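You operate a simulated robot arm through the tools that you are given. There is no shell and no other tool. Be economical: measure what you need, move in short steps, check, and stop when the job is done.

You are at the controls of a simulated robot arm. One attempt, no reset.

## Task
Change the grinder's worn carbon block for a new one and test it.
Fine: socket off first; the worn one goes to REWORK; cover shut, socket on, then one press of the red key must show GOOD. Set down upright: grey carbon block.

The check looks at the end state, three seconds after you hand in, the way a careful person would. Anything else that was tipped, shoved, dropped, spilled or broken makes it a failure. Lids that push on must go on centred and level and be pressed home; caps that screw on are set level and turned clockwise until they are tight.

## Robot
A 6-joint arm with a two-finger parallel gripper, fixed in place. Base frame: the origin is at the foot of the arm, x ahead of it, y to its left, z up; the work surface is at about z = 88. Units: cm, rad, N and s.
With the tool pointing down near the work surface it reaches from about 24 to 64 cm from the base axis. Its first joint turns from -1.152 to 1.152 rad. Payload 2.7 kg.
The TCP is the grasp point between the finger pads, 2.3 cm short of the fingertips. In the tool frame z runs along the fingers and y along their closing line. Largest opening 9.4 cm; finger width 3.8, thickness 1; the body of the gripper, 5.4 by 9.6 cm, starts 3.9 cm behind the TCP.
Orientation is that of the tool frame in the base frame, as a unit quaternion [w, x, y, z]. With the fingers straight down and closing along the base's y, the tool's x points along the base's -x, its y along +y and its z along -z.

## Interface
- The arm moves only by the tool servo_tool. Its argument "steps" is a list of rows, each an object (a shift or turn left out is 0, a gripper value left out holds the last) with "xyz": the shift along the base's x, y, z in mm, a list of three; "turn": the turn, a rotation vector about the base's x, y, z in rad, a list of three; "hand": the gripper command, from -1 (shut) to 1 (fully open), values between in proportion. In form: [{"xyz": [x, y, z], "turn": [rx, ry, rz], "hand": hand}, ...]. A call has 1 to 20 rows; each row shifts and turns the commanded pose from where the row before left it. Each row takes 0.2 s and may step no farther than 5 cm and 0.15 rad from the row before; otherwise, or with a gripper value out of range, the whole call is refused. A pose out of reach is approached as far as the arm can. The call stops where the force on the tool passes 70 N (or 10 N more than at its start, if that is more) or the arm is blocked; 0.2 s more then pass. The fingers move at their own pace (about 4.5 cm/s each) and stop on an object; they squeeze with about 36 N. The grip force told is the motor's: it shows also when the fingers shut on nothing. Time passes only in rows, and 0.2 s behind the last, so rows that do not move let the fingers close. It gives the time, the measured TCP pose, the force on the tool (base axes), the opening and the grip force at its end, in the units of the frame above (readings bear some noise), with the torque about the TCP (base axes, N m) and any sound that the robot's microphone picked up.
- Cameras (640 x 400 px; columns grow to the right, rows downward): "scene" is fixed at [7.08, -42.19, 142.21]; the picture's right is [0.84, -0.55, 0.00], its down [-0.21, -0.33, -0.92] and it looks along [0.50, 0.77, -0.39] (base axes); focal length 349 px, centre (320, 200). "wrist" rides on the gripper at [8.7, 1.6, -7.4] in the tool frame; the picture's right is [-0.18, 0.98, 0.00], its down [-0.58, -0.11, -0.81] and it looks along [-0.79, -0.15, 0.59] (tool axes); focal length 243 px, centre (320, 200). There is no depth. A picture from a camera that has moved, and an enlarged one, comes with that camera's place and axes in the base frame and with its lens.
- grab_frame(camera): a new picture of that camera. It takes no simulated time.
- close_up(camera, box): a new picture of the part [left, top, right, bottom] of that camera's present view, enlarged. It takes no simulated time.
- job_done(): hands the job in; it is judged then, once.

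Go step by step. Nothing tells you positions but the pictures and the camera data: compare them with the known pose of the tool, close in by small moves and look again before you grip or let go. The budget is 120 turns and 68 pictures, counting those below and the enlarged ones. Unless the task says otherwise, let go and move clear before handing in, and close with one line.

The tools are called by a JSON object that holds its "fn" and its "kwargs". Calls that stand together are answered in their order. servo_tool: Moves the arm, as the interface text tells. Its arguments: {"type":"object","properties":{"steps":{"type":"array","items":{"type":"object","properties":{"xyz":{"type":"array","items":{"type":"number"}},"turn":{"type":"array","items":{"type":"number"}},"hand":{"type":"number"}}}}},"required":["steps"]} The other tools are called the same way: grab_frame (camera) takes a picture; close_up (camera, box) takes an enlarged picture of a part of a camera's view; job_done () hands the job in.

At the start:

```text
time_s: 0.0
tcp_pos: [34.36, 9.33, 126.56]
orientation: [0.0, -0.001, 1.0, 0.0]
ft_force: [0.2, -0.4, 0.4]
torque: [0.01, 0.0, 0.02]
grip_width: 9.38
finger_force: 0.1
```

scene: 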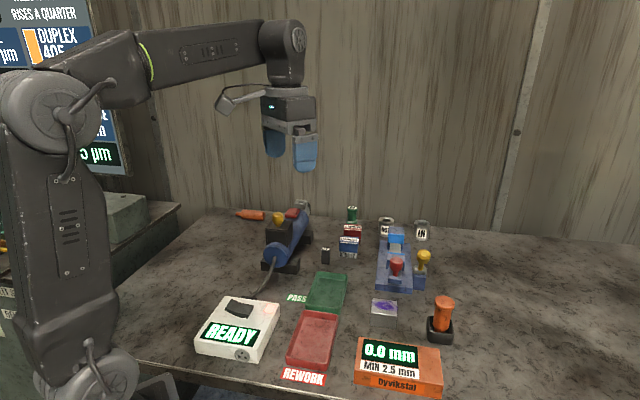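
wrist: 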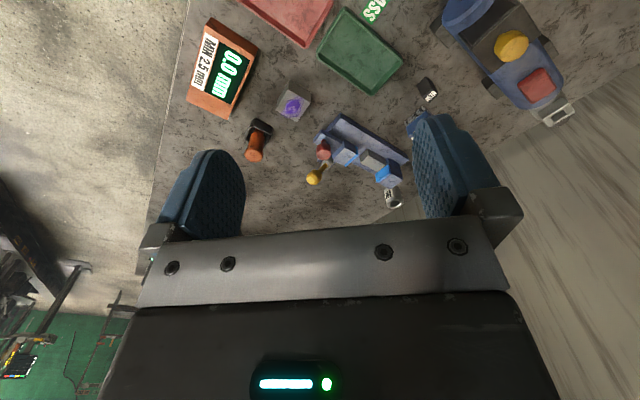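

I see a blue grinder at the back with a cord, a white socket/tester box "READY", REWORK (red) and PASS (green) trays, a gauge and several other objects. I'll enlarge parts of the scene to make sense of them.

{"fn": "close_up", "kwargs": {"camera": "scene", "box": [220, 190, 340, 300]}}

{"fn": "close_up", "kwargs": {"camera": "scene", "box": [330, 200, 470, 350]}}

{"fn": "close_up", "kwargs": {"camera": "scene", "box": [180, 270, 460, 400]}}

{"fn": "close_up", "kwargs": {"camera": "scene", "box": [0, 0, 140, 180]}}

```text
3.64 times, centred on (280, 245) of scene
camera zoom: at [7.08, -42.19, 142.21], right [0.84, -0.55, 0.0], down [-0.21, -0.33, -0.92], along [0.5, 0.77, -0.39], focal length 1268 px, centre (466, 36)
```

zoom: 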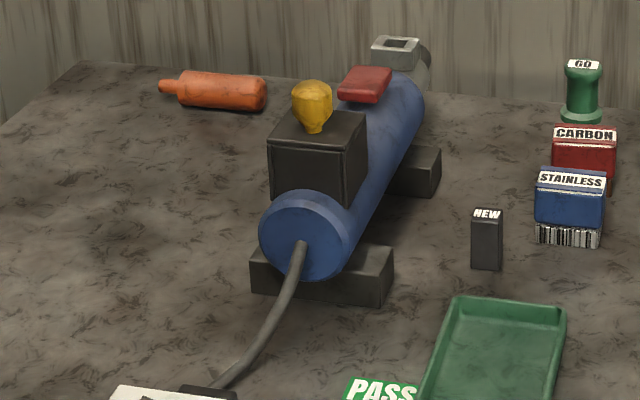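

```text
2.67 times, centred on (400, 275) of scene
camera zoom: at [7.08, -42.19, 142.21], right [0.84, -0.55, 0.0], down [-0.21, -0.33, -0.92], along [0.5, 0.77, -0.39], focal length 930 px, centre (107, 0)
```

zoom: 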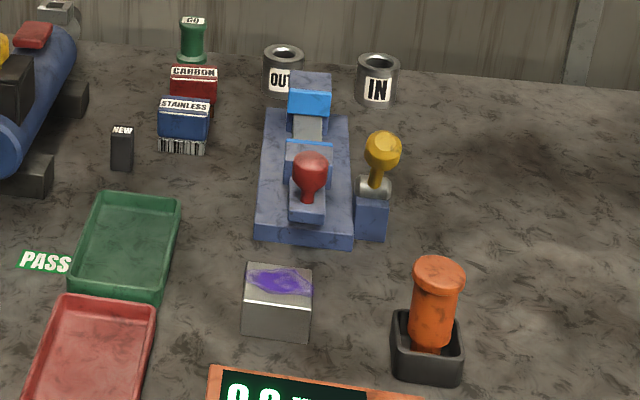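

```text
2.29 times, centred on (320, 335) of scene
camera zoom: at [7.08, -42.19, 142.21], right [0.84, -0.55, 0.0], down [-0.21, -0.33, -0.92], along [0.5, 0.77, -0.39], focal length 797 px, centre (320, -109)
```

zoom: 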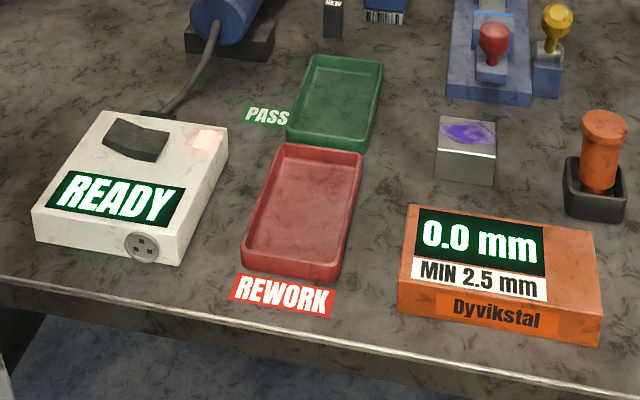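

```text
2.22 times, centred on (70, 90) of scene
camera zoom: at [7.08, -42.19, 142.21], right [0.84, -0.55, 0.0], down [-0.21, -0.33, -0.92], along [0.5, 0.77, -0.39], focal length 775 px, centre (876, 444)
```

zoom: 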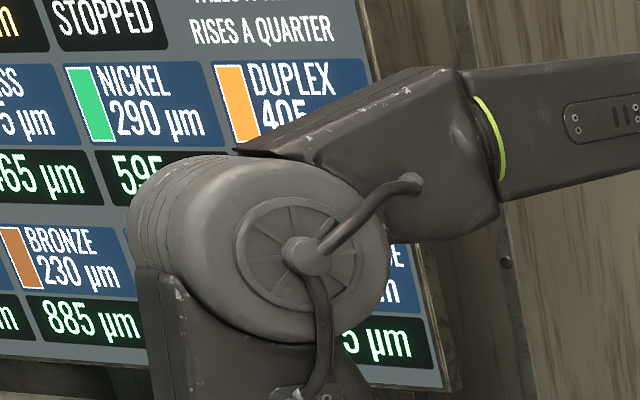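

The rocker and a pinkish patch on the white box need a closer look, as does the cover of the grinder. I'll enlarge both.

{"fn": "close_up", "kwargs": {"camera": "scene", "box": [190, 290, 290, 370]}}

{"fn": "close_up", "kwargs": {"camera": "scene", "box": [250, 195, 325, 275]}}

{"fn": "servo_tool", "kwargs": {"steps": [{"xyz": [-40, 0, 0]}, {"xyz": [-40, 20, 0]}, {"xyz": [0, 40, 0]}, {"xyz": [0, 40, 0]}, {"xyz": [0, 40, 0]}, {"xyz": [0, 0, 0]}]}}

```text
5.00 times, centred on (240, 330) of scene
camera zoom: at [7.08, -42.19, 142.21], right [0.84, -0.55, 0.0], down [-0.21, -0.33, -0.92], along [0.5, 0.77, -0.39], focal length 1744 px, centre (720, -450)
```

zoom: 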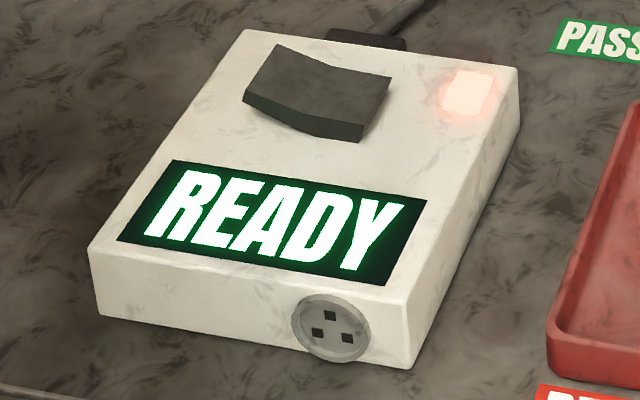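

```text
5.00 times, centred on (288, 235) of scene
camera zoom: at [7.08, -42.19, 142.21], right [0.84, -0.55, 0.0], down [-0.21, -0.33, -0.92], along [0.5, 0.77, -0.39], focal length 1744 px, centre (482, 25)
```

zoom: 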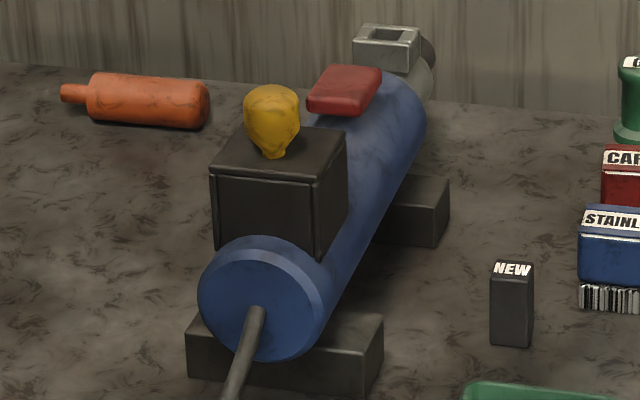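

```text
time_s: 1.4
tcp_pos: [26.22, 23.37, 126.7]
orientation: [0.002, -0.001, 1.0, 0.0]
ft_force: [0.2, 0.1, -0.1]
torque: [-0.01, -0.01, 0.01]
grip_width: 9.38
finger_force: 0.1
```

The lamp on the white box is lit, so its rocker is the socket switch; the red pad on the grinder is the red key. The arm is now in front of the grinder; I look with the wrist camera.

{"fn": "grab_frame", "kwargs": {"camera": "wrist"}}

{"fn": "grab_frame", "kwargs": {"camera": "scene"}}

```text
59 pictures are left
camera wrist: at [17.68, 24.93, 134.06], right [0.18, 0.98, 0.0], down [0.58, -0.11, 0.81], along [0.79, -0.15, -0.59], focal length 243 px, centre (320, 200)
```

wrist: 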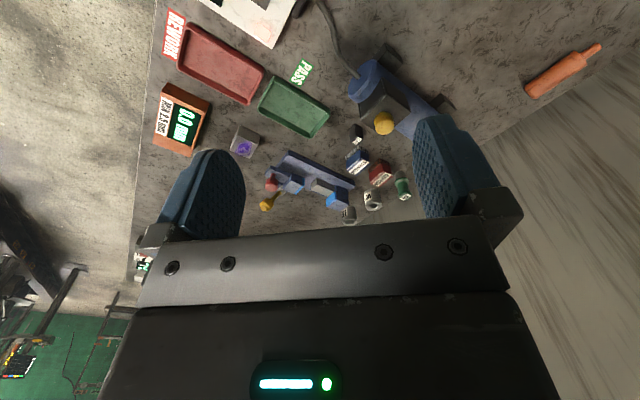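

```text
58 pictures are left
```

scene: 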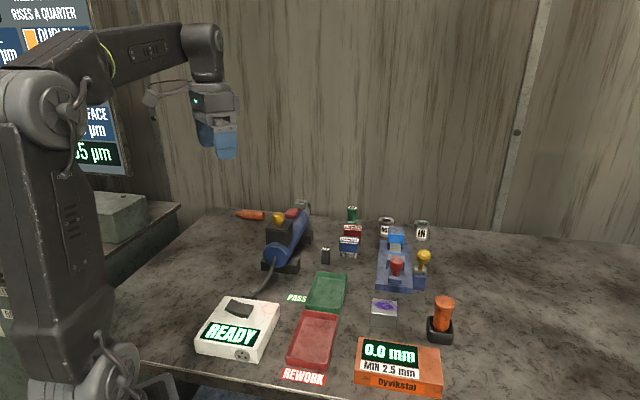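

White box top is at about z 90.8; the rocker's left (far-left) end, near (23.5, 19.7), stands up, so pressing that end switches off. I'll close the gripper, yaw by 45° and hover above that end.

{"fn": "servo_tool", "kwargs": {"steps": [{"xyz": [-14, -18, -30], "turn": [0, 0, 0.131], "hand": -1}, {"xyz": [-14, -18, -30], "turn": [0, 0, 0.131]}, {"xyz": [0, 0, -40], "turn": [0, 0, 0.131]}, {"xyz": [0, 0, -40], "turn": [0, 0, 0.131]}, {"xyz": [0, 0, -40], "turn": [0, 0, 0.131]}, {"xyz": [0, 0, -30], "turn": [0, 0, 0.131]}, {}, {}]}}

{"fn": "close_up", "kwargs": {"camera": "scene", "box": [180, 230, 300, 370]}}

{"fn": "grab_frame", "kwargs": {"camera": "wrist"}}

```text
time_s: 3.2
tcp_pos: [23.5, 19.7, 105.64]
orientation: [0.0, -0.384, 0.923, 0.0]
ft_force: [-0.3, 0.3, -0.6]
torque: [0.0, -0.02, 0.0]
grip_width: 0.0
finger_force: 36.4
```

```text
2.86 times, centred on (240, 300) of scene
camera zoom: at [7.08, -42.19, 142.21], right [0.84, -0.55, 0.0], down [-0.21, -0.33, -0.92], along [0.5, 0.77, -0.39], focal length 996 px, centre (549, -86)
```

zoom: 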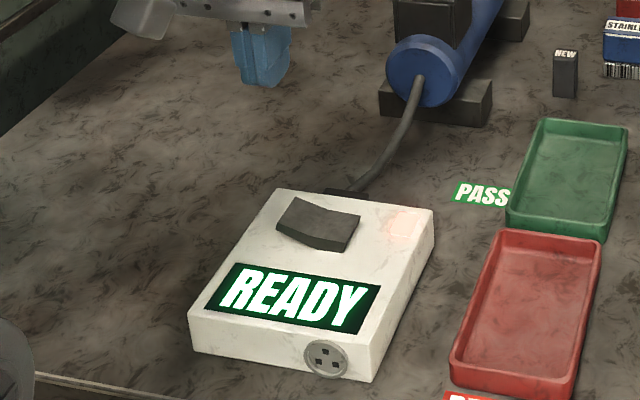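

```text
56 pictures are left
camera wrist: at [16.32, 14.69, 113.17], right [-0.57, 0.82, 0.0], down [0.49, 0.33, 0.81], along [0.67, 0.46, -0.59], focal length 243 px, centre (320, 200)
```

wrist: 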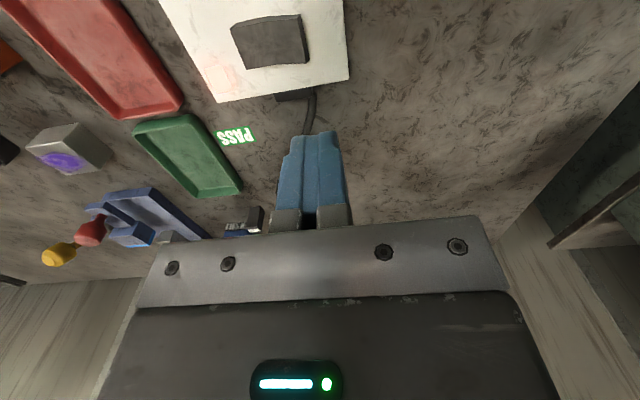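

Wrist and scene views put the raised rocker end near (23.4, 18.5). I correct the position and come down to just above it.

{"fn": "servo_tool", "kwargs": {"steps": [{"xyz": [1, -14, -30]}, {"xyz": [0, 0, -40]}, {"xyz": [0, 0, -20]}, {"xyz": [0, 0, -5]}, {}]}}

{"fn": "close_up", "kwargs": {"camera": "scene", "box": [190, 260, 290, 370]}}

```text
time_s: 4.4
tcp_pos: [23.67, 18.25, 96.05]
orientation: [0.002, -0.383, 0.924, 0.001]
ft_force: [-0.6, 0.7, 0.0]
torque: [0.0, -0.04, 0.01]
grip_width: 0.0
finger_force: 35.7
```

```text
3.64 times, centred on (240, 315) of scene
camera zoom: at [7.08, -42.19, 142.21], right [0.84, -0.55, 0.0], down [-0.21, -0.33, -0.92], along [0.5, 0.77, -0.39], focal length 1268 px, centre (611, -218)
```

zoom: 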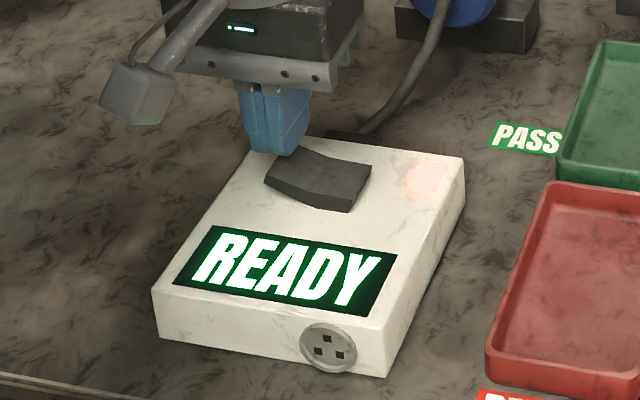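

The closed tips are just above the raised end. I press down in small steps.

{"fn": "servo_tool", "kwargs": {"steps": [{"xyz": [0, 0, -4]}, {"xyz": [0, 0, -4]}, {"xyz": [0, 0, -4]}]}}

```text
time_s: 5.2
tcp_pos: [23.53, 18.25, 95.03]
orientation: [0.002, -0.383, 0.924, 0.0]
ft_force: [-8.0, -4.8, 29.5]
torque: [-0.49, 0.17, -0.08]
grip_width: 0.0
finger_force: 36.4
```

{"fn": "close_up", "kwargs": {"camera": "scene", "box": [190, 260, 290, 370]}}

```text
3.64 times, centred on (240, 315) of scene
camera zoom: at [7.04, -42.22, 142.2], right [0.84, -0.55, 0.0], down [-0.21, -0.33, -0.92], along [0.5, 0.77, -0.39], focal length 1268 px, centre (611, -218)
```

zoom: 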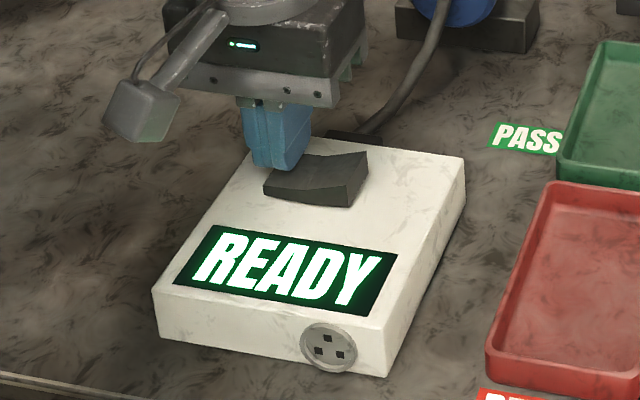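

The rocker tipped over and the lamp is out: socket off. The cover's yellow knob triangulates to about (41.3, 30.1, 103.3). I lift and look at the grinder from above with the gripper open.

{"fn": "servo_tool", "kwargs": {"steps": [{"xyz": [0, 0, 20]}, {"xyz": [0, 0, 50]}, {"xyz": [20, 0, 50]}, {"xyz": [20, 0, 50]}, {"xyz": [20, 0, 50], "hand": 1}, {"xyz": [0, 0, 50]}, {}, {}, {}]}}

{"fn": "grab_frame", "kwargs": {"camera": "wrist"}}

```text
refused: row 3 steps farther than a row can; nothing moved
```

```text
53 pictures are left
camera wrist: at [16.47, 13.3, 102.5], right [-0.57, 0.82, 0.0], down [0.48, 0.33, 0.81], along [0.67, 0.46, -0.59], focal length 243 px, centre (320, 200)
```

wrist: 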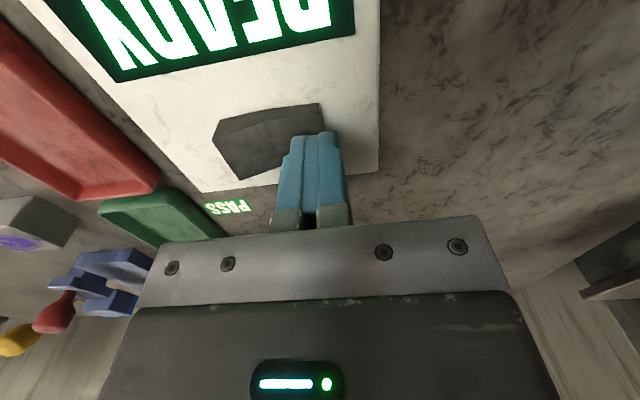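

The row step was too long; I repeat with shorter rows.

{"fn": "servo_tool", "kwargs": {"steps": [{"xyz": [0, 0, 20]}, {"xyz": [0, 0, 45]}, {"xyz": [20, 0, 45]}, {"xyz": [20, 0, 45]}, {"xyz": [20, 0, 45], "hand": 1}, {"xyz": [0, 0, 45]}, {"xyz": [0, 0, 45]}, {}, {}]}}

{"fn": "grab_frame", "kwargs": {"camera": "wrist"}}

```text
time_s: 7.2
tcp_pos: [29.6, 18.12, 124.04]
orientation: [0.001, -0.383, 0.924, 0.0]
ft_force: [-0.3, -0.6, 0.7]
torque: [0.01, 0.01, 0.0]
grip_width: 9.42
finger_force: 0.1
```

```text
52 pictures are left
camera wrist: at [22.47, 13.1, 131.48], right [-0.57, 0.82, 0.0], down [0.49, 0.33, 0.81], along [0.67, 0.46, -0.59], focal length 243 px, centre (320, 200)
```

wrist: 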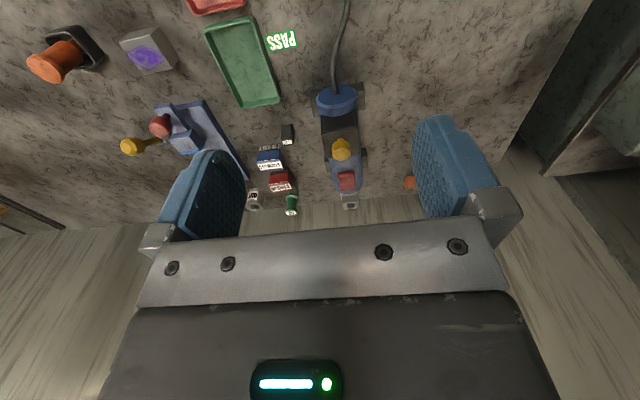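

{"fn": "close_up", "kwargs": {"camera": "wrist", "box": [240, 60, 400, 220]}}

```text
2.50 times, centred on (320, 140) of wrist
camera zoom: at [22.47, 13.1, 131.48], right [-0.57, 0.82, 0.0], down [0.49, 0.33, 0.81], along [0.67, 0.46, -0.59], focal length 606 px, centre (320, 350)
```

zoom: 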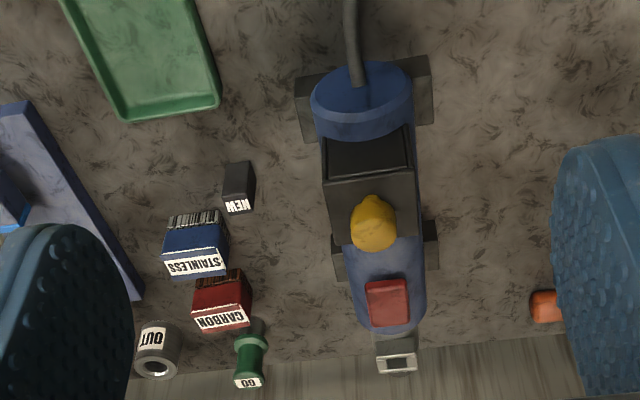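

The grinder axis runs at 45°, aligned with my tool yaw; the red key lies near (50.2, 38.9, 99.4). I look closer at the cover.

{"fn": "close_up", "kwargs": {"camera": "wrist", "box": [305, 75, 375, 145]}}

{"fn": "close_up", "kwargs": {"camera": "scene", "box": [255, 200, 320, 250]}}

```text
5.71 times, centred on (340, 110) of wrist
camera zoom: at [22.47, 13.1, 131.48], right [-0.57, 0.82, 0.0], down [0.49, 0.33, 0.81], along [0.67, 0.46, -0.59], focal length 1386 px, centre (206, 714)
```

zoom: 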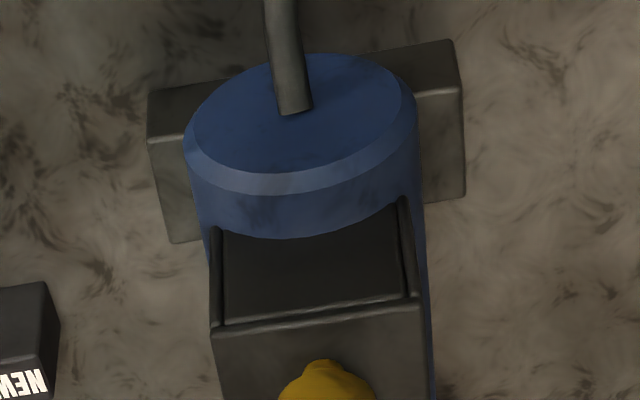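

```text
8.00 times, centred on (288, 225) of scene
camera zoom: at [7.08, -42.19, 142.21], right [0.84, -0.55, 0.0], down [-0.21, -0.33, -0.92], along [0.5, 0.77, -0.39], focal length 2790 px, centre (580, 0)
```

zoom: 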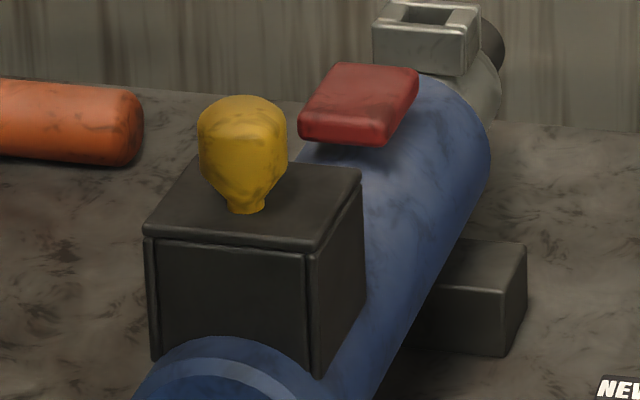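

The cover is a black box with a centred yellow knob (about 4 cm tall, z 101.3–105.3). I move above the knob.

{"fn": "servo_tool", "kwargs": {"steps": [{"xyz": [30, 30, 0]}, {"xyz": [30, 30, 0]}, {"xyz": [29, 30, -20]}, {"xyz": [29, 30, -30]}, {"xyz": [0, 0, -40]}, {"xyz": [0, 0, -30]}, {}, {}]}}

{"fn": "grab_frame", "kwargs": {"camera": "wrist"}}

{"fn": "close_up", "kwargs": {"camera": "scene", "box": [230, 170, 340, 280]}}

```text
refused: row 4 steps farther than a row can; nothing moved
```

```text
48 pictures are left
camera wrist: at [22.47, 13.1, 131.48], right [-0.57, 0.82, 0.0], down [0.49, 0.33, 0.81], along [0.67, 0.46, -0.59], focal length 243 px, centre (320, 200)
```

wrist: 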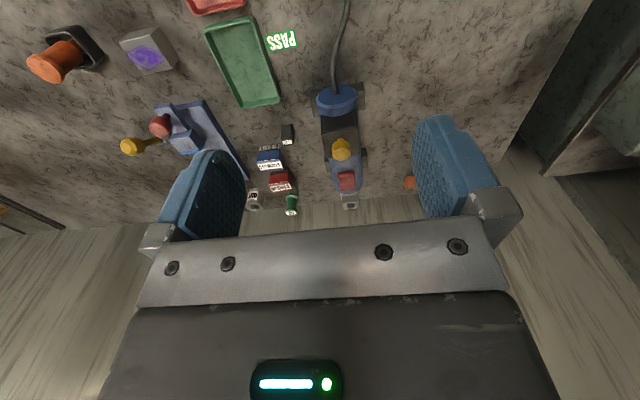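

```text
3.64 times, centred on (285, 225) of scene
camera zoom: at [7.08, -42.19, 142.21], right [0.84, -0.55, 0.0], down [-0.21, -0.33, -0.92], along [0.5, 0.77, -0.39], focal length 1268 px, centre (447, 109)
```

zoom: 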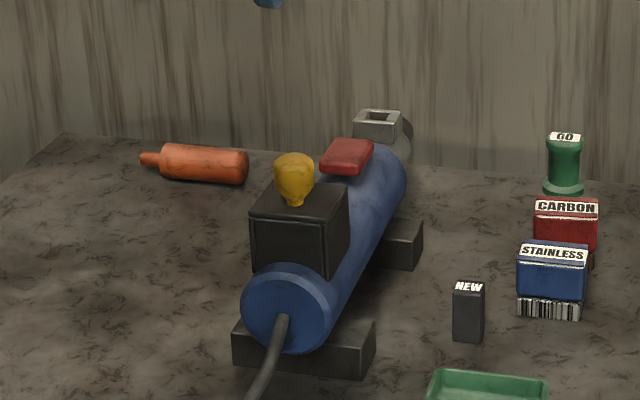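

Row 4 was over 5 cm; same move with shorter rows.

{"fn": "servo_tool", "kwargs": {"steps": [{"xyz": [30, 30, 0]}, {"xyz": [30, 30, 0]}, {"xyz": [29, 30, -10]}, {"xyz": [29, 30, -10]}, {"xyz": [0, 0, -40]}, {"xyz": [0, 0, -40]}, {"xyz": [0, 0, -45]}, {}, {}]}}

```text
time_s: 9.2
tcp_pos: [41.26, 30.2, 109.18]
orientation: [0.001, -0.383, 0.924, 0.0]
ft_force: [0.3, 0.4, 0.0]
torque: [-0.01, 0.01, -0.03]
grip_width: 9.39
finger_force: 0.0
```

{"fn": "grab_frame", "kwargs": {"camera": "wrist"}}

{"fn": "close_up", "kwargs": {"camera": "scene", "box": [230, 170, 340, 280]}}

```text
46 pictures are left
camera wrist: at [34.17, 25.29, 116.5], right [-0.57, 0.82, 0.0], down [0.49, 0.33, 0.81], along [0.67, 0.46, -0.59], focal length 243 px, centre (320, 200)
```

wrist: 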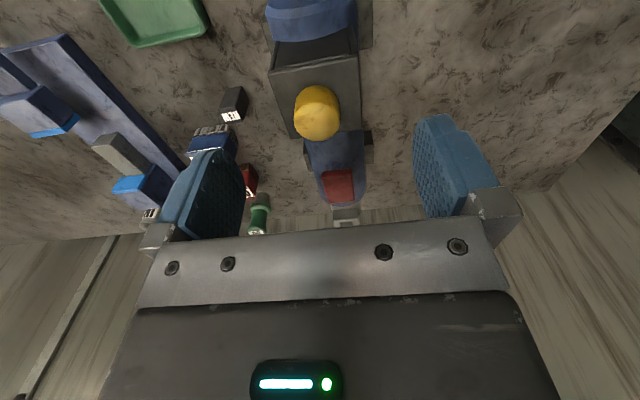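

```text
3.64 times, centred on (285, 225) of scene
camera zoom: at [7.08, -42.19, 142.21], right [0.84, -0.55, 0.0], down [-0.21, -0.33, -0.92], along [0.5, 0.77, -0.39], focal length 1268 px, centre (447, 109)
```

zoom: 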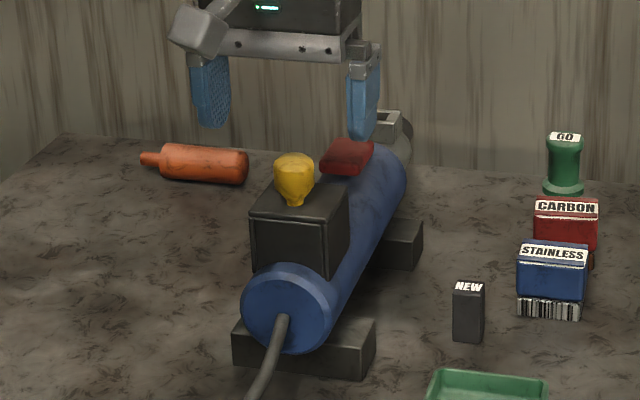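

The knob sits centred under the open fingers at (41.4, 30.1). I descend and grip it.

{"fn": "servo_tool", "kwargs": {"steps": [{"xyz": [1, -1, -25]}, {"xyz": [0, 0, -25]}, {"hand": -1}, {}, {}, {}, {}]}}

```text
time_s: 10.8
tcp_pos: [41.58, 30.19, 104.4]
orientation: [0.002, -0.383, 0.924, 0.001]
ft_force: [-0.2, 0.5, -1.3]
torque: [0.08, 0.02, 0.0]
grip_width: 2.69
finger_force: 45.1
```

Gripped the knob (2.69 cm). I try lifting straight up gently.

{"fn": "servo_tool", "kwargs": {"steps": [{"xyz": [0, 0, 2]}, {"xyz": [0, 0, 2]}, {"xyz": [0, 0, 2]}]}}

{"fn": "close_up", "kwargs": {"camera": "scene", "box": [230, 180, 330, 270]}}

```text
time_s: 11.6
tcp_pos: [41.42, 30.1, 104.53]
orientation: [-0.004, -0.383, 0.924, -0.002]
ft_force: [2.6, -3.8, -30.6]
torque: [-0.1, 0.16, 0.0]
grip_width: 2.7
finger_force: 45.4
```

```text
4.44 times, centred on (280, 225) of scene
camera zoom: at [7.13, -42.17, 142.21], right [0.84, -0.55, 0.0], down [-0.21, -0.33, -0.92], along [0.5, 0.77, -0.39], focal length 1550 px, centre (498, 89)
```

zoom: 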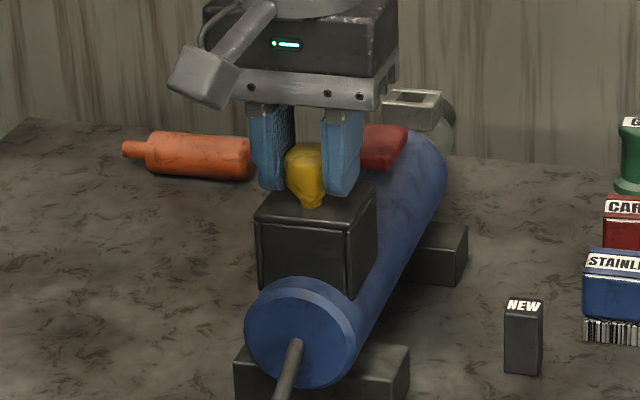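

It resists 30 N straight up, so it may be snapped on or be turned. I release the pull and test with a small counter-clockwise twist.

{"fn": "servo_tool", "kwargs": {"steps": [{"xyz": [0, 0, -6]}, {"turn": [0, 0, 0.05]}, {"turn": [0, 0, 0.05]}, {}]}}

{"fn": "close_up", "kwargs": {"camera": "scene", "box": [230, 180, 330, 270]}}

```text
time_s: 12.6
tcp_pos: [41.53, 30.26, 104.69]
orientation: [0.004, -0.429, 0.903, 0.0]
ft_force: [1.6, -4.5, 10.1]
torque: [-0.01, -0.03, 0.03]
grip_width: 2.64
finger_force: 44.9
```

```text
4.44 times, centred on (280, 225) of scene
camera zoom: at [7.08, -42.21, 142.2], right [0.84, -0.55, 0.0], down [-0.21, -0.33, -0.92], along [0.5, 0.77, -0.39], focal length 1550 px, centre (498, 89)
```

zoom: 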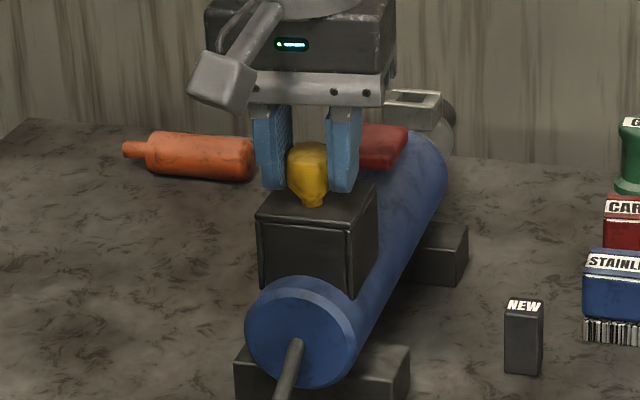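

The twist met almost no torque, so it may be a screw knob. I turn it further and watch the readings.

{"fn": "servo_tool", "kwargs": {"steps": [{"turn": [0, 0, 0.12]}, {"turn": [0, 0, 0.12]}, {"turn": [0, 0, 0.12]}, {"turn": [0, 0, 0.12]}, {}]}}

{"fn": "close_up", "kwargs": {"camera": "scene", "box": [260, 195, 310, 245]}}

```text
time_s: 13.8
tcp_pos: [41.46, 30.3, 104.43]
orientation: [0.001, -0.633, 0.774, 0.001]
ft_force: [-0.1, 0.5, 10.6]
torque: [0.42, -0.06, -0.08]
grip_width: 2.7
finger_force: 44.7
```

```text
8.00 times, centred on (285, 220) of scene
camera zoom: at [7.07, -42.2, 142.2], right [0.84, -0.55, 0.0], down [-0.21, -0.33, -0.92], along [0.5, 0.77, -0.39], focal length 2790 px, centre (600, 40)
```

zoom: 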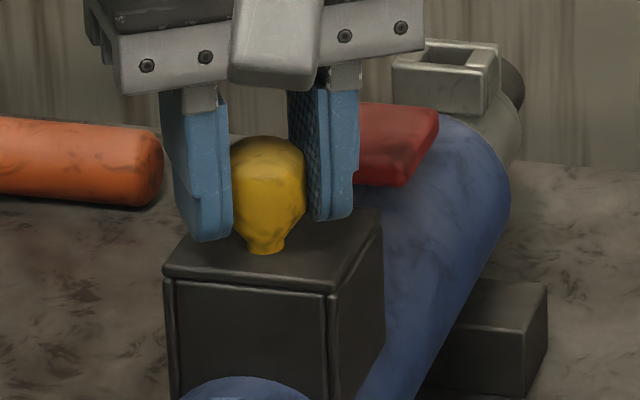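

No clear resistance in the twist. I pull up lightly again to see whether anything has loosened.

{"fn": "servo_tool", "kwargs": {"steps": [{"xyz": [0, 0, 3]}, {"xyz": [0, 0, 3]}, {"xyz": [0, 0, 2]}, {}]}}

{"fn": "close_up", "kwargs": {"camera": "scene", "box": [260, 195, 310, 245]}}

```text
time_s: 14.8
tcp_pos: [41.36, 30.04, 104.87]
orientation: [-0.004, -0.631, 0.776, 0.0]
ft_force: [0.8, -1.4, -31.3]
torque: [-0.26, -0.11, -0.04]
grip_width: 2.68
finger_force: 45.2
```

```text
8.00 times, centred on (285, 220) of scene
camera zoom: at [7.13, -42.16, 142.21], right [0.84, -0.55, 0.0], down [-0.21, -0.33, -0.92], along [0.5, 0.77, -0.39], focal length 2790 px, centre (600, 40)
```

zoom: 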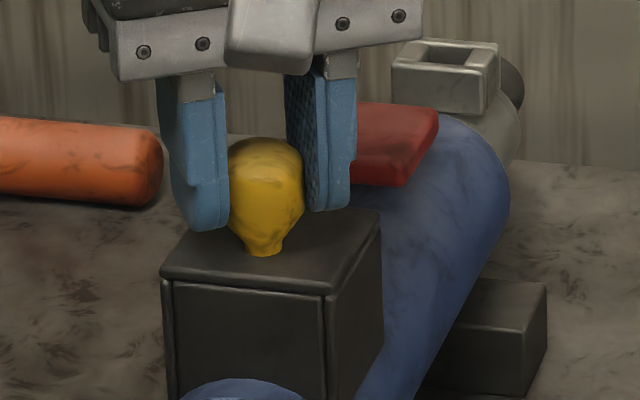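

Both pulls peaked at ~31 N while the pads slid up the knob, i.e. the friction limit. I let go and rise to see whether the knob has turned.

{"fn": "servo_tool", "kwargs": {"steps": [{"xyz": [0, 0, -4]}, {"hand": 0.6}, {}, {}, {"xyz": [0, 0, 40]}, {"xyz": [0, 0, 40]}, {}]}}

{"fn": "close_up", "kwargs": {"camera": "scene", "box": [255, 200, 320, 250]}}

{"fn": "close_up", "kwargs": {"camera": "wrist", "box": [220, 0, 420, 160]}}

```text
time_s: 16.4
tcp_pos: [41.5, 30.14, 112.97]
orientation: [0.001, -0.631, 0.776, 0.001]
ft_force: [-0.5, 0.3, -0.1]
torque: [-0.04, 0.02, -0.01]
grip_width: 7.52
finger_force: 0.0
```

```text
8.00 times, centred on (288, 225) of scene
camera zoom: at [7.08, -42.19, 142.21], right [0.84, -0.55, 0.0], down [-0.21, -0.33, -0.92], along [0.5, 0.77, -0.39], focal length 2790 px, centre (580, 0)
```

zoom: 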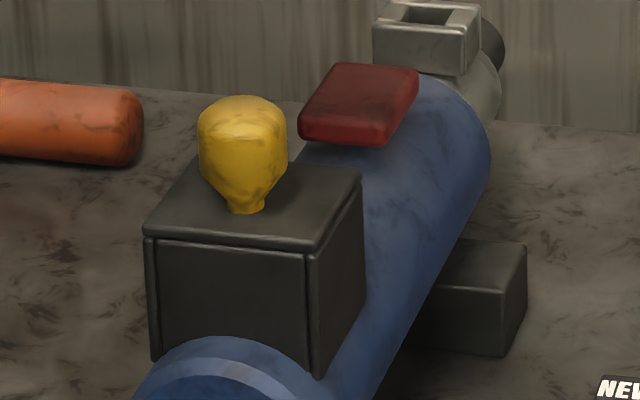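

```text
2.50 times, centred on (320, 80) of wrist
camera zoom: at [38.19, 22.08, 120.33], right [-0.93, 0.38, 0.0], down [0.22, 0.55, 0.81], along [0.31, 0.75, -0.59], focal length 606 px, centre (320, 500)
```

zoom: 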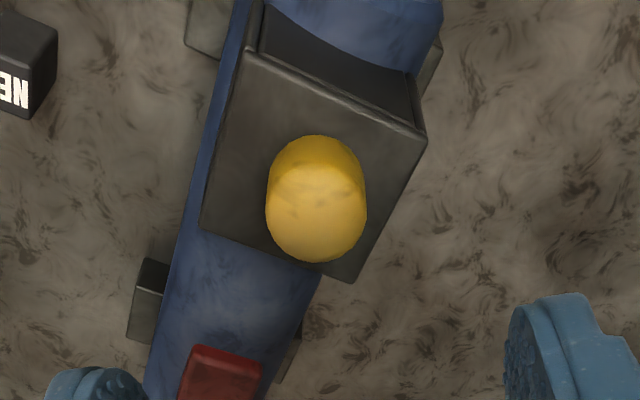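

The knob looks exactly as before: it did not turn, my pads just slipped round it; the cover has not moved. I go back to 45° yaw, grip lower on the bulb, and test small pulls.

{"fn": "servo_tool", "kwargs": {"steps": [{"turn": [0, 0, -0.145]}, {"turn": [0, 0, -0.145]}, {"turn": [0, 0, -0.145]}, {"turn": [0, 0, -0.145]}, {"xyz": [0, 0, -45]}, {"xyz": [0, 0, -44]}, {}, {"hand": -1}, {}, {}, {}, {}]}}

```text
time_s: 19.0
tcp_pos: [41.55, 30.14, 103.73]
orientation: [0.0, -0.384, 0.923, 0.0]
ft_force: [-5.7, 5.2, -1.8]
torque: [0.15, 0.01, 0.02]
grip_width: 2.69
finger_force: 45.4
```

{"fn": "servo_tool", "kwargs": {"steps": [{"xyz": [-1, 1, 3]}, {}]}}

{"fn": "servo_tool", "kwargs": {"steps": [{"xyz": [0, 0, 3]}, {}]}}

{"fn": "servo_tool", "kwargs": {"steps": [{"xyz": [0, 0, 3]}, {}]}}

```text
time_s: 19.6
tcp_pos: [41.33, 30.11, 103.79]
orientation: [-0.003, -0.382, 0.924, -0.001]
ft_force: [2.0, -1.9, -31.0]
torque: [0.19, -0.11, 0.02]
grip_width: 2.73
finger_force: 45.0
```

```text
time_s: 20.2
tcp_pos: [41.38, 30.13, 103.97]
orientation: [-0.003, -0.383, 0.924, -0.001]
ft_force: [7.5, -7.6, -31.9]
torque: [-0.18, 0.2, -0.03]
grip_width: 2.7
finger_force: 44.7
```

```text
time_s: 20.8
tcp_pos: [41.5, 30.05, 104.43]
orientation: [-0.002, -0.382, 0.924, -0.002]
ft_force: [15.2, -13.7, -32.0]
torque: [-0.11, -0.07, -0.03]
grip_width: 2.69
finger_force: 45.0
```

Again slipping at 32 N: vertical pull does not open it. I ease off and test pushes along the grinder's axis (a sliding or hinged cover).

{"fn": "servo_tool", "kwargs": {"steps": [{"xyz": [0, 0, -8]}, {"xyz": [2, 2, 0]}, {"xyz": [2, 2, 0]}, {}]}}

{"fn": "servo_tool", "kwargs": {"steps": [{"xyz": [-4, -4, 0]}, {"xyz": [-3, -3, 0]}, {}]}}

{"fn": "servo_tool", "kwargs": {"steps": [{"xyz": [3, 3, 0]}, {"xyz": [2, -2, 0]}, {"xyz": [2, -2, 0]}, {}]}}

{"fn": "servo_tool", "kwargs": {"steps": [{"xyz": [-4, 4, 0]}, {"xyz": [-3, 3, 0]}, {}]}}

```text
time_s: 21.8
tcp_pos: [41.86, 30.52, 104.26]
orientation: [0.001, -0.383, 0.924, -0.001]
ft_force: [-6.6, -30.4, 19.4]
torque: [-0.4, 0.22, -0.01]
grip_width: 2.68
finger_force: 45.3
```

```text
time_s: 22.6
tcp_pos: [41.22, 29.95, 104.27]
orientation: [0.007, -0.385, 0.923, 0.0]
ft_force: [13.6, -13.4, 22.1]
torque: [0.51, -0.81, 0.09]
grip_width: 2.7
finger_force: 44.6
```

```text
time_s: 23.6
tcp_pos: [41.56, 30.29, 104.22]
orientation: [0.002, -0.385, 0.923, 0.003]
ft_force: [-15.7, 15.9, 28.4]
torque: [-0.21, 0.83, -0.06]
grip_width: 2.68
finger_force: 44.5
```

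```text
time_s: 24.4
tcp_pos: [41.64, 30.3, 104.16]
orientation: [0.005, -0.381, 0.924, -0.002]
ft_force: [21.2, -23.7, 24.2]
torque: [-0.2, -0.26, -0.01]
grip_width: 2.72
finger_force: 44.9
```

{"fn": "close_up", "kwargs": {"camera": "scene", "box": [255, 200, 320, 250]}}

```text
8.00 times, centred on (288, 225) of scene
camera zoom: at [7.12, -42.29, 142.17], right [0.84, -0.55, 0.0], down [-0.21, -0.33, -0.92], along [0.5, 0.77, -0.39], focal length 2790 px, centre (580, 0)
```

zoom: 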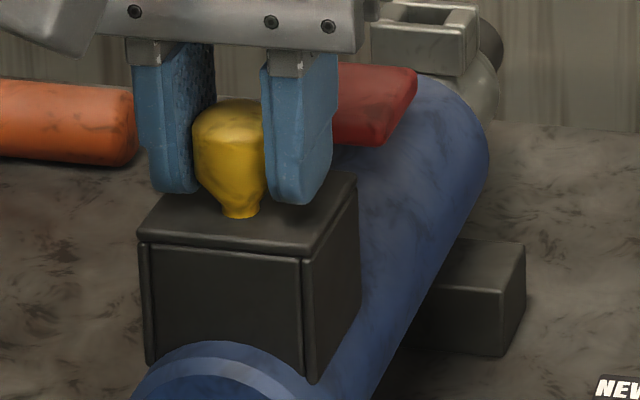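

Forces show no sliding direction, only play. But the earlier twist showed almost no torque, although slipping pads should have shown ~0.4 N m — so the knob may really turn. I regrip centred and turn it further, watching torque.

{"fn": "servo_tool", "kwargs": {"steps": [{"xyz": [1.5, -1.5, -3], "hand": 0}, {"hand": 0}, {}, {"hand": -1}, {}, {}, {}]}}

{"fn": "close_up", "kwargs": {"camera": "scene", "box": [260, 200, 300, 240]}}

{"fn": "servo_tool", "kwargs": {"steps": [{"turn": [0, 0, 0.1]}, {"turn": [0, 0, 0.1]}]}}

{"fn": "servo_tool", "kwargs": {"steps": [{"turn": [0, 0, 0.12]}, {"turn": [0, 0, 0.12]}, {"turn": [0, 0, 0.12]}, {"turn": [0, 0, 0.12]}]}}

{"fn": "servo_tool", "kwargs": {"steps": [{"turn": [0, 0, 0.12]}, {"turn": [0, 0, 0.12]}, {"turn": [0, 0, 0.12]}]}}

{"fn": "close_up", "kwargs": {"camera": "scene", "box": [260, 200, 300, 240]}}

```text
time_s: 26.0
tcp_pos: [41.51, 30.26, 103.62]
orientation: [0.001, -0.383, 0.924, -0.002]
ft_force: [20.4, -21.5, -1.6]
torque: [0.05, -0.2, -0.03]
grip_width: 2.72
finger_force: 45.5
```

```text
10.00 times, centred on (280, 220) of scene
camera zoom: at [7.15, -42.25, 142.18], right [0.84, -0.55, 0.0], down [-0.21, -0.33, -0.92], along [0.5, 0.77, -0.39], focal length 3487 px, centre (720, 0)
```

zoom: 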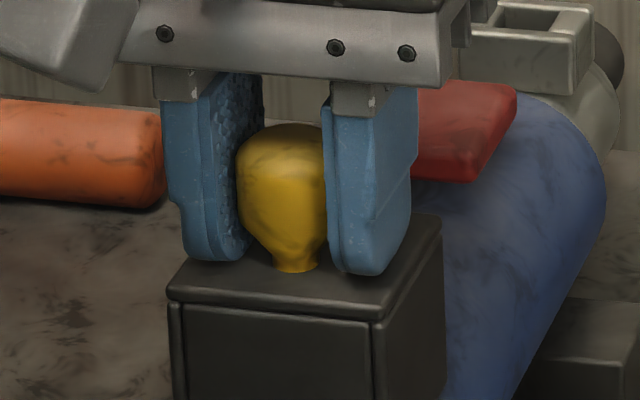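

```text
time_s: 26.6
tcp_pos: [41.57, 30.27, 103.64]
orientation: [0.0, -0.474, 0.881, -0.002]
ft_force: [18.8, -20.5, -5.5]
torque: [-0.63, 0.28, -0.45]
grip_width: 2.71
finger_force: 45.4
```

```text
time_s: 27.6
tcp_pos: [41.4, 30.36, 103.82]
orientation: [0.002, -0.67, 0.742, -0.001]
ft_force: [13.9, -14.0, -3.3]
torque: [-0.11, -0.14, -0.18]
grip_width: 2.71
finger_force: 45.3
```

```text
time_s: 28.4
tcp_pos: [41.1, 30.63, 103.79]
orientation: [-0.001, 0.794, -0.608, -0.002]
ft_force: [-4.4, 5.4, 1.2]
torque: [-0.25, 0.04, -0.25]
grip_width: 2.72
finger_force: 45.0
```

```text
10.00 times, centred on (280, 220) of scene
camera zoom: at [7.07, -42.18, 142.21], right [0.84, -0.55, 0.0], down [-0.21, -0.33, -0.92], along [0.5, 0.77, -0.39], focal length 3487 px, centre (720, 0)
```

zoom: 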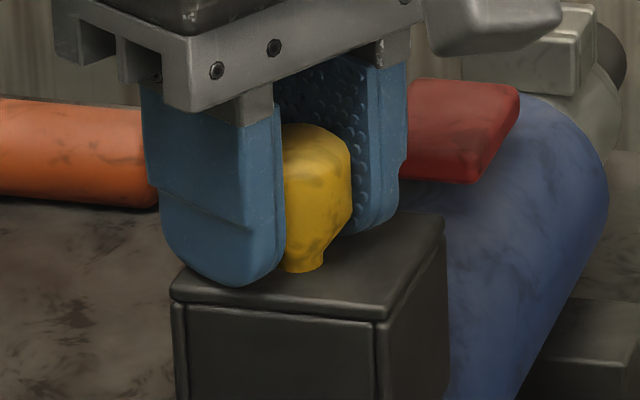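

Torque now shows slipping (-0.2 to -0.45), so the knob does not turn. Before trying anything else I verify the socket is still off — the cover might be interlocked.

{"fn": "close_up", "kwargs": {"camera": "scene", "box": [180, 280, 300, 370]}}

```text
4.44 times, centred on (240, 325) of scene
camera zoom: at [7.07, -42.18, 142.21], right [0.84, -0.55, 0.0], down [-0.21, -0.33, -0.92], along [0.5, 0.77, -0.39], focal length 1550 px, centre (676, -356)
```

zoom: 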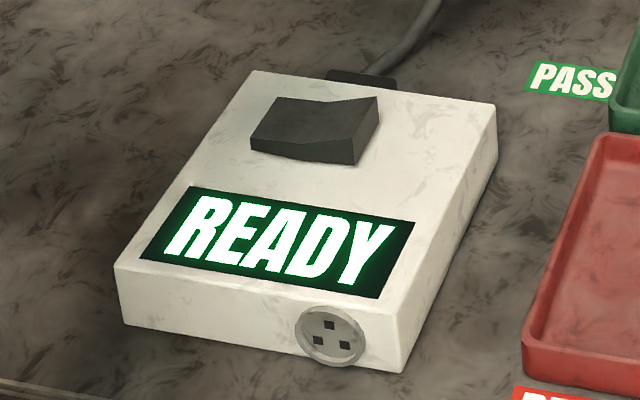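

Socket is off and stays off. I release, recentre and rise to compare the cover's place with the first picture exactly.

{"fn": "servo_tool", "kwargs": {"steps": [{"hand": 0.6}, {}, {}, {"xyz": [2.5, -2.5, 40]}, {"xyz": [0, 0, 40], "turn": [0, 0, -0.14]}, {"turn": [0, 0, -0.14]}, {"turn": [0, 0, -0.14]}, {"turn": [0, 0, -0.14]}, {"turn": [0, 0, -0.14]}, {"turn": [0, 0, -0.14]}, {"turn": [0, 0, -0.14]}, {}]}}

{"fn": "close_up", "kwargs": {"camera": "scene", "box": [255, 200, 320, 250]}}

```text
time_s: 31.0
tcp_pos: [41.46, 30.14, 111.68]
orientation: [0.001, -0.41, 0.912, 0.0]
ft_force: [0.1, 0.1, -0.5]
torque: [-0.01, -0.04, 0.04]
grip_width: 7.52
finger_force: 0.0
```

```text
8.00 times, centred on (288, 225) of scene
camera zoom: at [7.08, -42.19, 142.21], right [0.84, -0.55, 0.0], down [-0.21, -0.33, -0.92], along [0.5, 0.77, -0.39], focal length 2790 px, centre (580, 0)
```

zoom: 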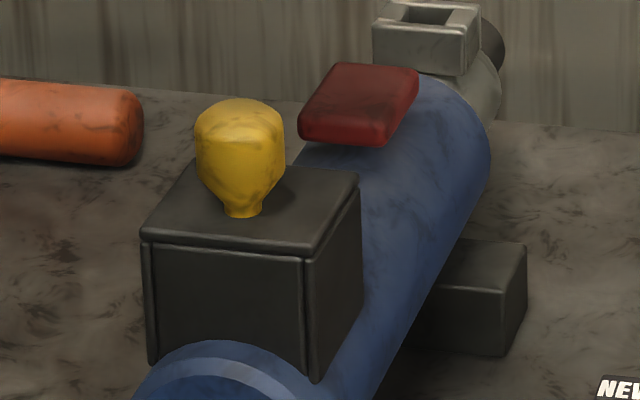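

The cover has shifted about 3 mm along the axis toward the front while everything else stayed: it is a sliding cover, opening toward the cord end. I regrip the knob and slide it gently that way.

{"fn": "servo_tool", "kwargs": {"steps": [{"xyz": [-2, -2, -40], "turn": [0, 0, -0.06]}, {"xyz": [0, 0, -36]}, {}, {"hand": -1}, {}, {}, {}, {}]}}

{"fn": "servo_tool", "kwargs": {"steps": [{"xyz": [-3, -3, 0]}, {"xyz": [-3, -3, 0]}, {"xyz": [-3, -3, 0]}, {}]}}

{"fn": "close_up", "kwargs": {"camera": "scene", "box": [245, 195, 320, 275]}}

```text
time_s: 32.8
tcp_pos: [41.26, 29.94, 104.09]
orientation: [0.001, -0.383, 0.924, 0.0]
ft_force: [-2.0, 2.0, -1.4]
torque: [0.08, 0.08, 0.02]
grip_width: 2.67
finger_force: 45.2
```

```text
time_s: 33.8
tcp_pos: [40.46, 29.05, 104.16]
orientation: [0.001, -0.383, 0.924, 0.0]
ft_force: [-2.5, 2.7, 10.1]
torque: [-0.67, 0.78, 0.02]
grip_width: 2.71
finger_force: 44.4
```

```text
5.00 times, centred on (282, 235) of scene
camera zoom: at [7.07, -42.19, 142.21], right [0.84, -0.55, 0.0], down [-0.21, -0.33, -0.92], along [0.5, 0.77, -0.39], focal length 1744 px, centre (508, 25)
```

zoom: 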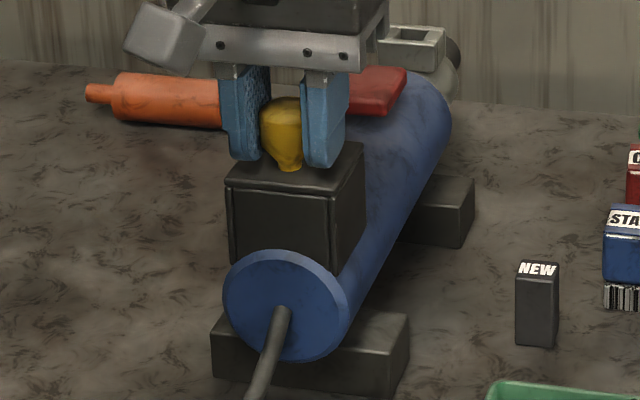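

It follows toward the front, though with an upward force and a torque – it may be hinging forward. I zoom in.

{"fn": "close_up", "kwargs": {"camera": "scene", "box": [255, 210, 315, 260]}}

```text
8.00 times, centred on (285, 235) of scene
camera zoom: at [7.07, -42.19, 142.21], right [0.84, -0.55, 0.0], down [-0.21, -0.33, -0.92], along [0.5, 0.77, -0.39], focal length 2790 px, centre (600, -80)
```

zoom: 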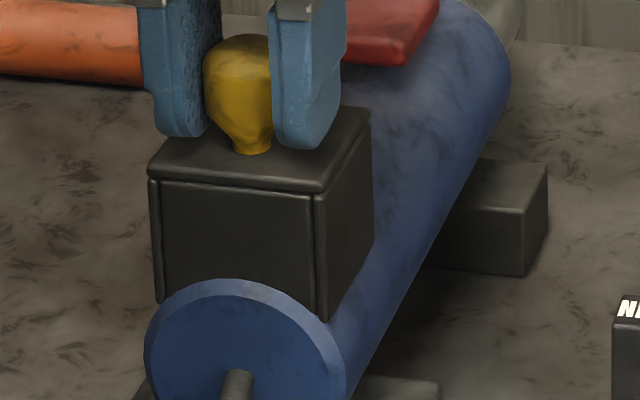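

It's a pure slide (all corners moved by the same 15 mm). I keep sliding by stages.

{"fn": "servo_tool", "kwargs": {"steps": [{"xyz": [-3, -3, 0]}, {"xyz": [-3, -3, 0]}, {"xyz": [-3, -3, 0]}, {"xyz": [-3, -3, 0]}, {}]}}

{"fn": "servo_tool", "kwargs": {"steps": [{"xyz": [-3, -3, 0]}, {"xyz": [-3, -3, 0]}, {"xyz": [-3, -3, 0]}, {"xyz": [-3, -3, 0]}, {}]}}

{"fn": "close_up", "kwargs": {"camera": "scene", "box": [225, 190, 325, 290]}}

```text
time_s: 35.0
tcp_pos: [39.12, 27.87, 104.13]
orientation: [0.001, -0.384, 0.923, 0.0]
ft_force: [3.5, -3.8, 3.7]
torque: [0.69, -0.66, -0.01]
grip_width: 2.69
finger_force: 45.1
```

```text
time_s: 36.2
tcp_pos: [38.02, 26.73, 104.2]
orientation: [0.0, -0.383, 0.924, 0.0]
ft_force: [6.3, -7.7, -3.3]
torque: [0.51, -0.58, -0.02]
grip_width: 2.69
finger_force: 45.8
```

```text
4.00 times, centred on (275, 240) of scene
camera zoom: at [7.11, -42.21, 142.2], right [0.84, -0.55, 0.0], down [-0.21, -0.33, -0.92], along [0.5, 0.77, -0.39], focal length 1395 px, centre (500, 40)
```

zoom: 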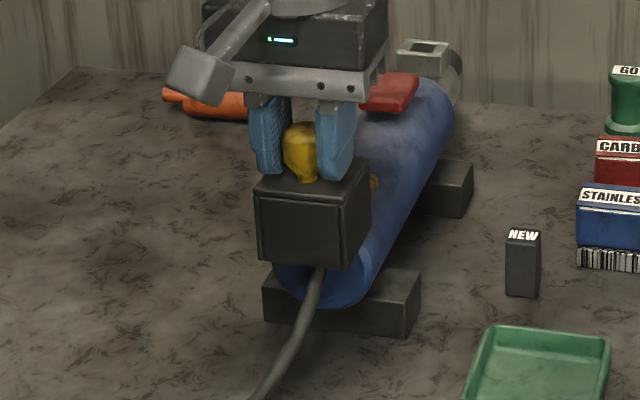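

A brass part is starting to show behind the cover. I slide on until it stops or the slot is clear.

{"fn": "servo_tool", "kwargs": {"steps": [{"xyz": [-2, -4, 0]}, {"xyz": [-3, -3, 0]}, {"xyz": [-3, -3, 0]}, {}]}}

{"fn": "servo_tool", "kwargs": {"steps": [{"xyz": [-3, -3, 0]}, {"xyz": [-3, -3, 0]}, {}]}}

{"fn": "close_up", "kwargs": {"camera": "scene", "box": [225, 190, 325, 290]}}

```text
time_s: 37.2
tcp_pos: [37.05, 25.86, 104.09]
orientation: [0.0, -0.384, 0.923, 0.001]
ft_force: [-8.3, 8.0, -3.6]
torque: [-0.21, 0.58, 0.12]
grip_width: 2.68
finger_force: 45.1
```

```text
time_s: 38.0
tcp_pos: [36.86, 25.41, 104.33]
orientation: [0.006, -0.384, 0.923, 0.002]
ft_force: [9.1, 35.0, -6.5]
torque: [0.44, -0.05, -0.01]
grip_width: 2.68
finger_force: 45.2
```

```text
4.00 times, centred on (275, 240) of scene
camera zoom: at [7.12, -42.08, 142.24], right [0.84, -0.55, 0.0], down [-0.21, -0.33, -0.92], along [0.5, 0.77, -0.39], focal length 1395 px, centre (500, 40)
```

zoom: 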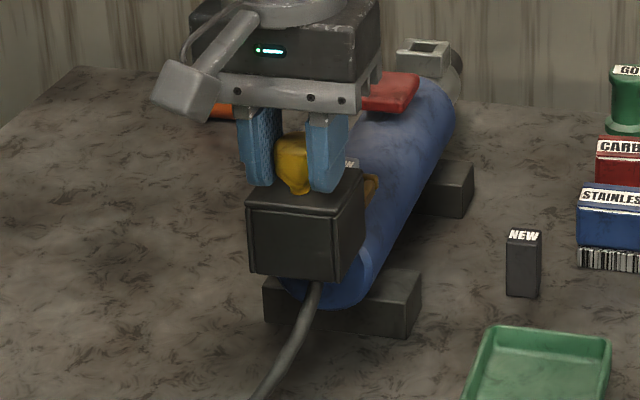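

The axial force jumped to ~31 N: the cover is at its end stop, and a labelled block shows behind it. I ease back, release, rise and look.

{"fn": "servo_tool", "kwargs": {"steps": [{"xyz": [4, 3, 0]}, {"hand": 0.6}, {}, {}, {"xyz": [0, 0, 40]}, {"xyz": [0, 0, 40]}, {"xyz": [-20, -20, 30]}, {"xyz": [-30, -30, 10]}, {}]}}

{"fn": "close_up", "kwargs": {"camera": "scene", "box": [245, 195, 325, 275]}}

{"fn": "close_up", "kwargs": {"camera": "wrist", "box": [240, 20, 400, 180]}}

```text
time_s: 40.0
tcp_pos: [31.9, 20.49, 116.11]
orientation: [0.001, -0.384, 0.923, 0.0]
ft_force: [0.0, -0.8, -0.1]
torque: [0.03, 0.01, -0.01]
grip_width: 7.52
finger_force: 0.1
```

```text
5.00 times, centred on (285, 235) of scene
camera zoom: at [7.08, -42.19, 142.21], right [0.84, -0.55, 0.0], down [-0.21, -0.33, -0.92], along [0.5, 0.77, -0.39], focal length 1744 px, centre (495, 25)
```

zoom: 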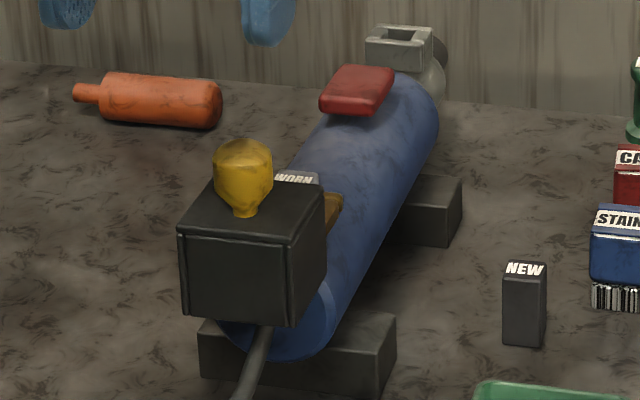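

```text
2.50 times, centred on (320, 100) of wrist
camera zoom: at [24.77, 15.45, 123.52], right [-0.57, 0.82, 0.0], down [0.49, 0.33, 0.81], along [0.67, 0.46, -0.59], focal length 606 px, centre (320, 450)
```

zoom: 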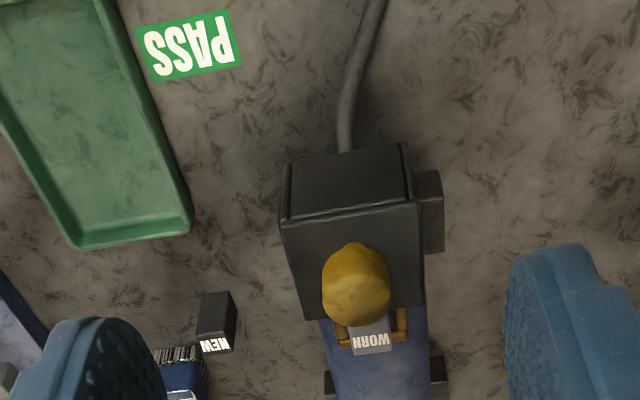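

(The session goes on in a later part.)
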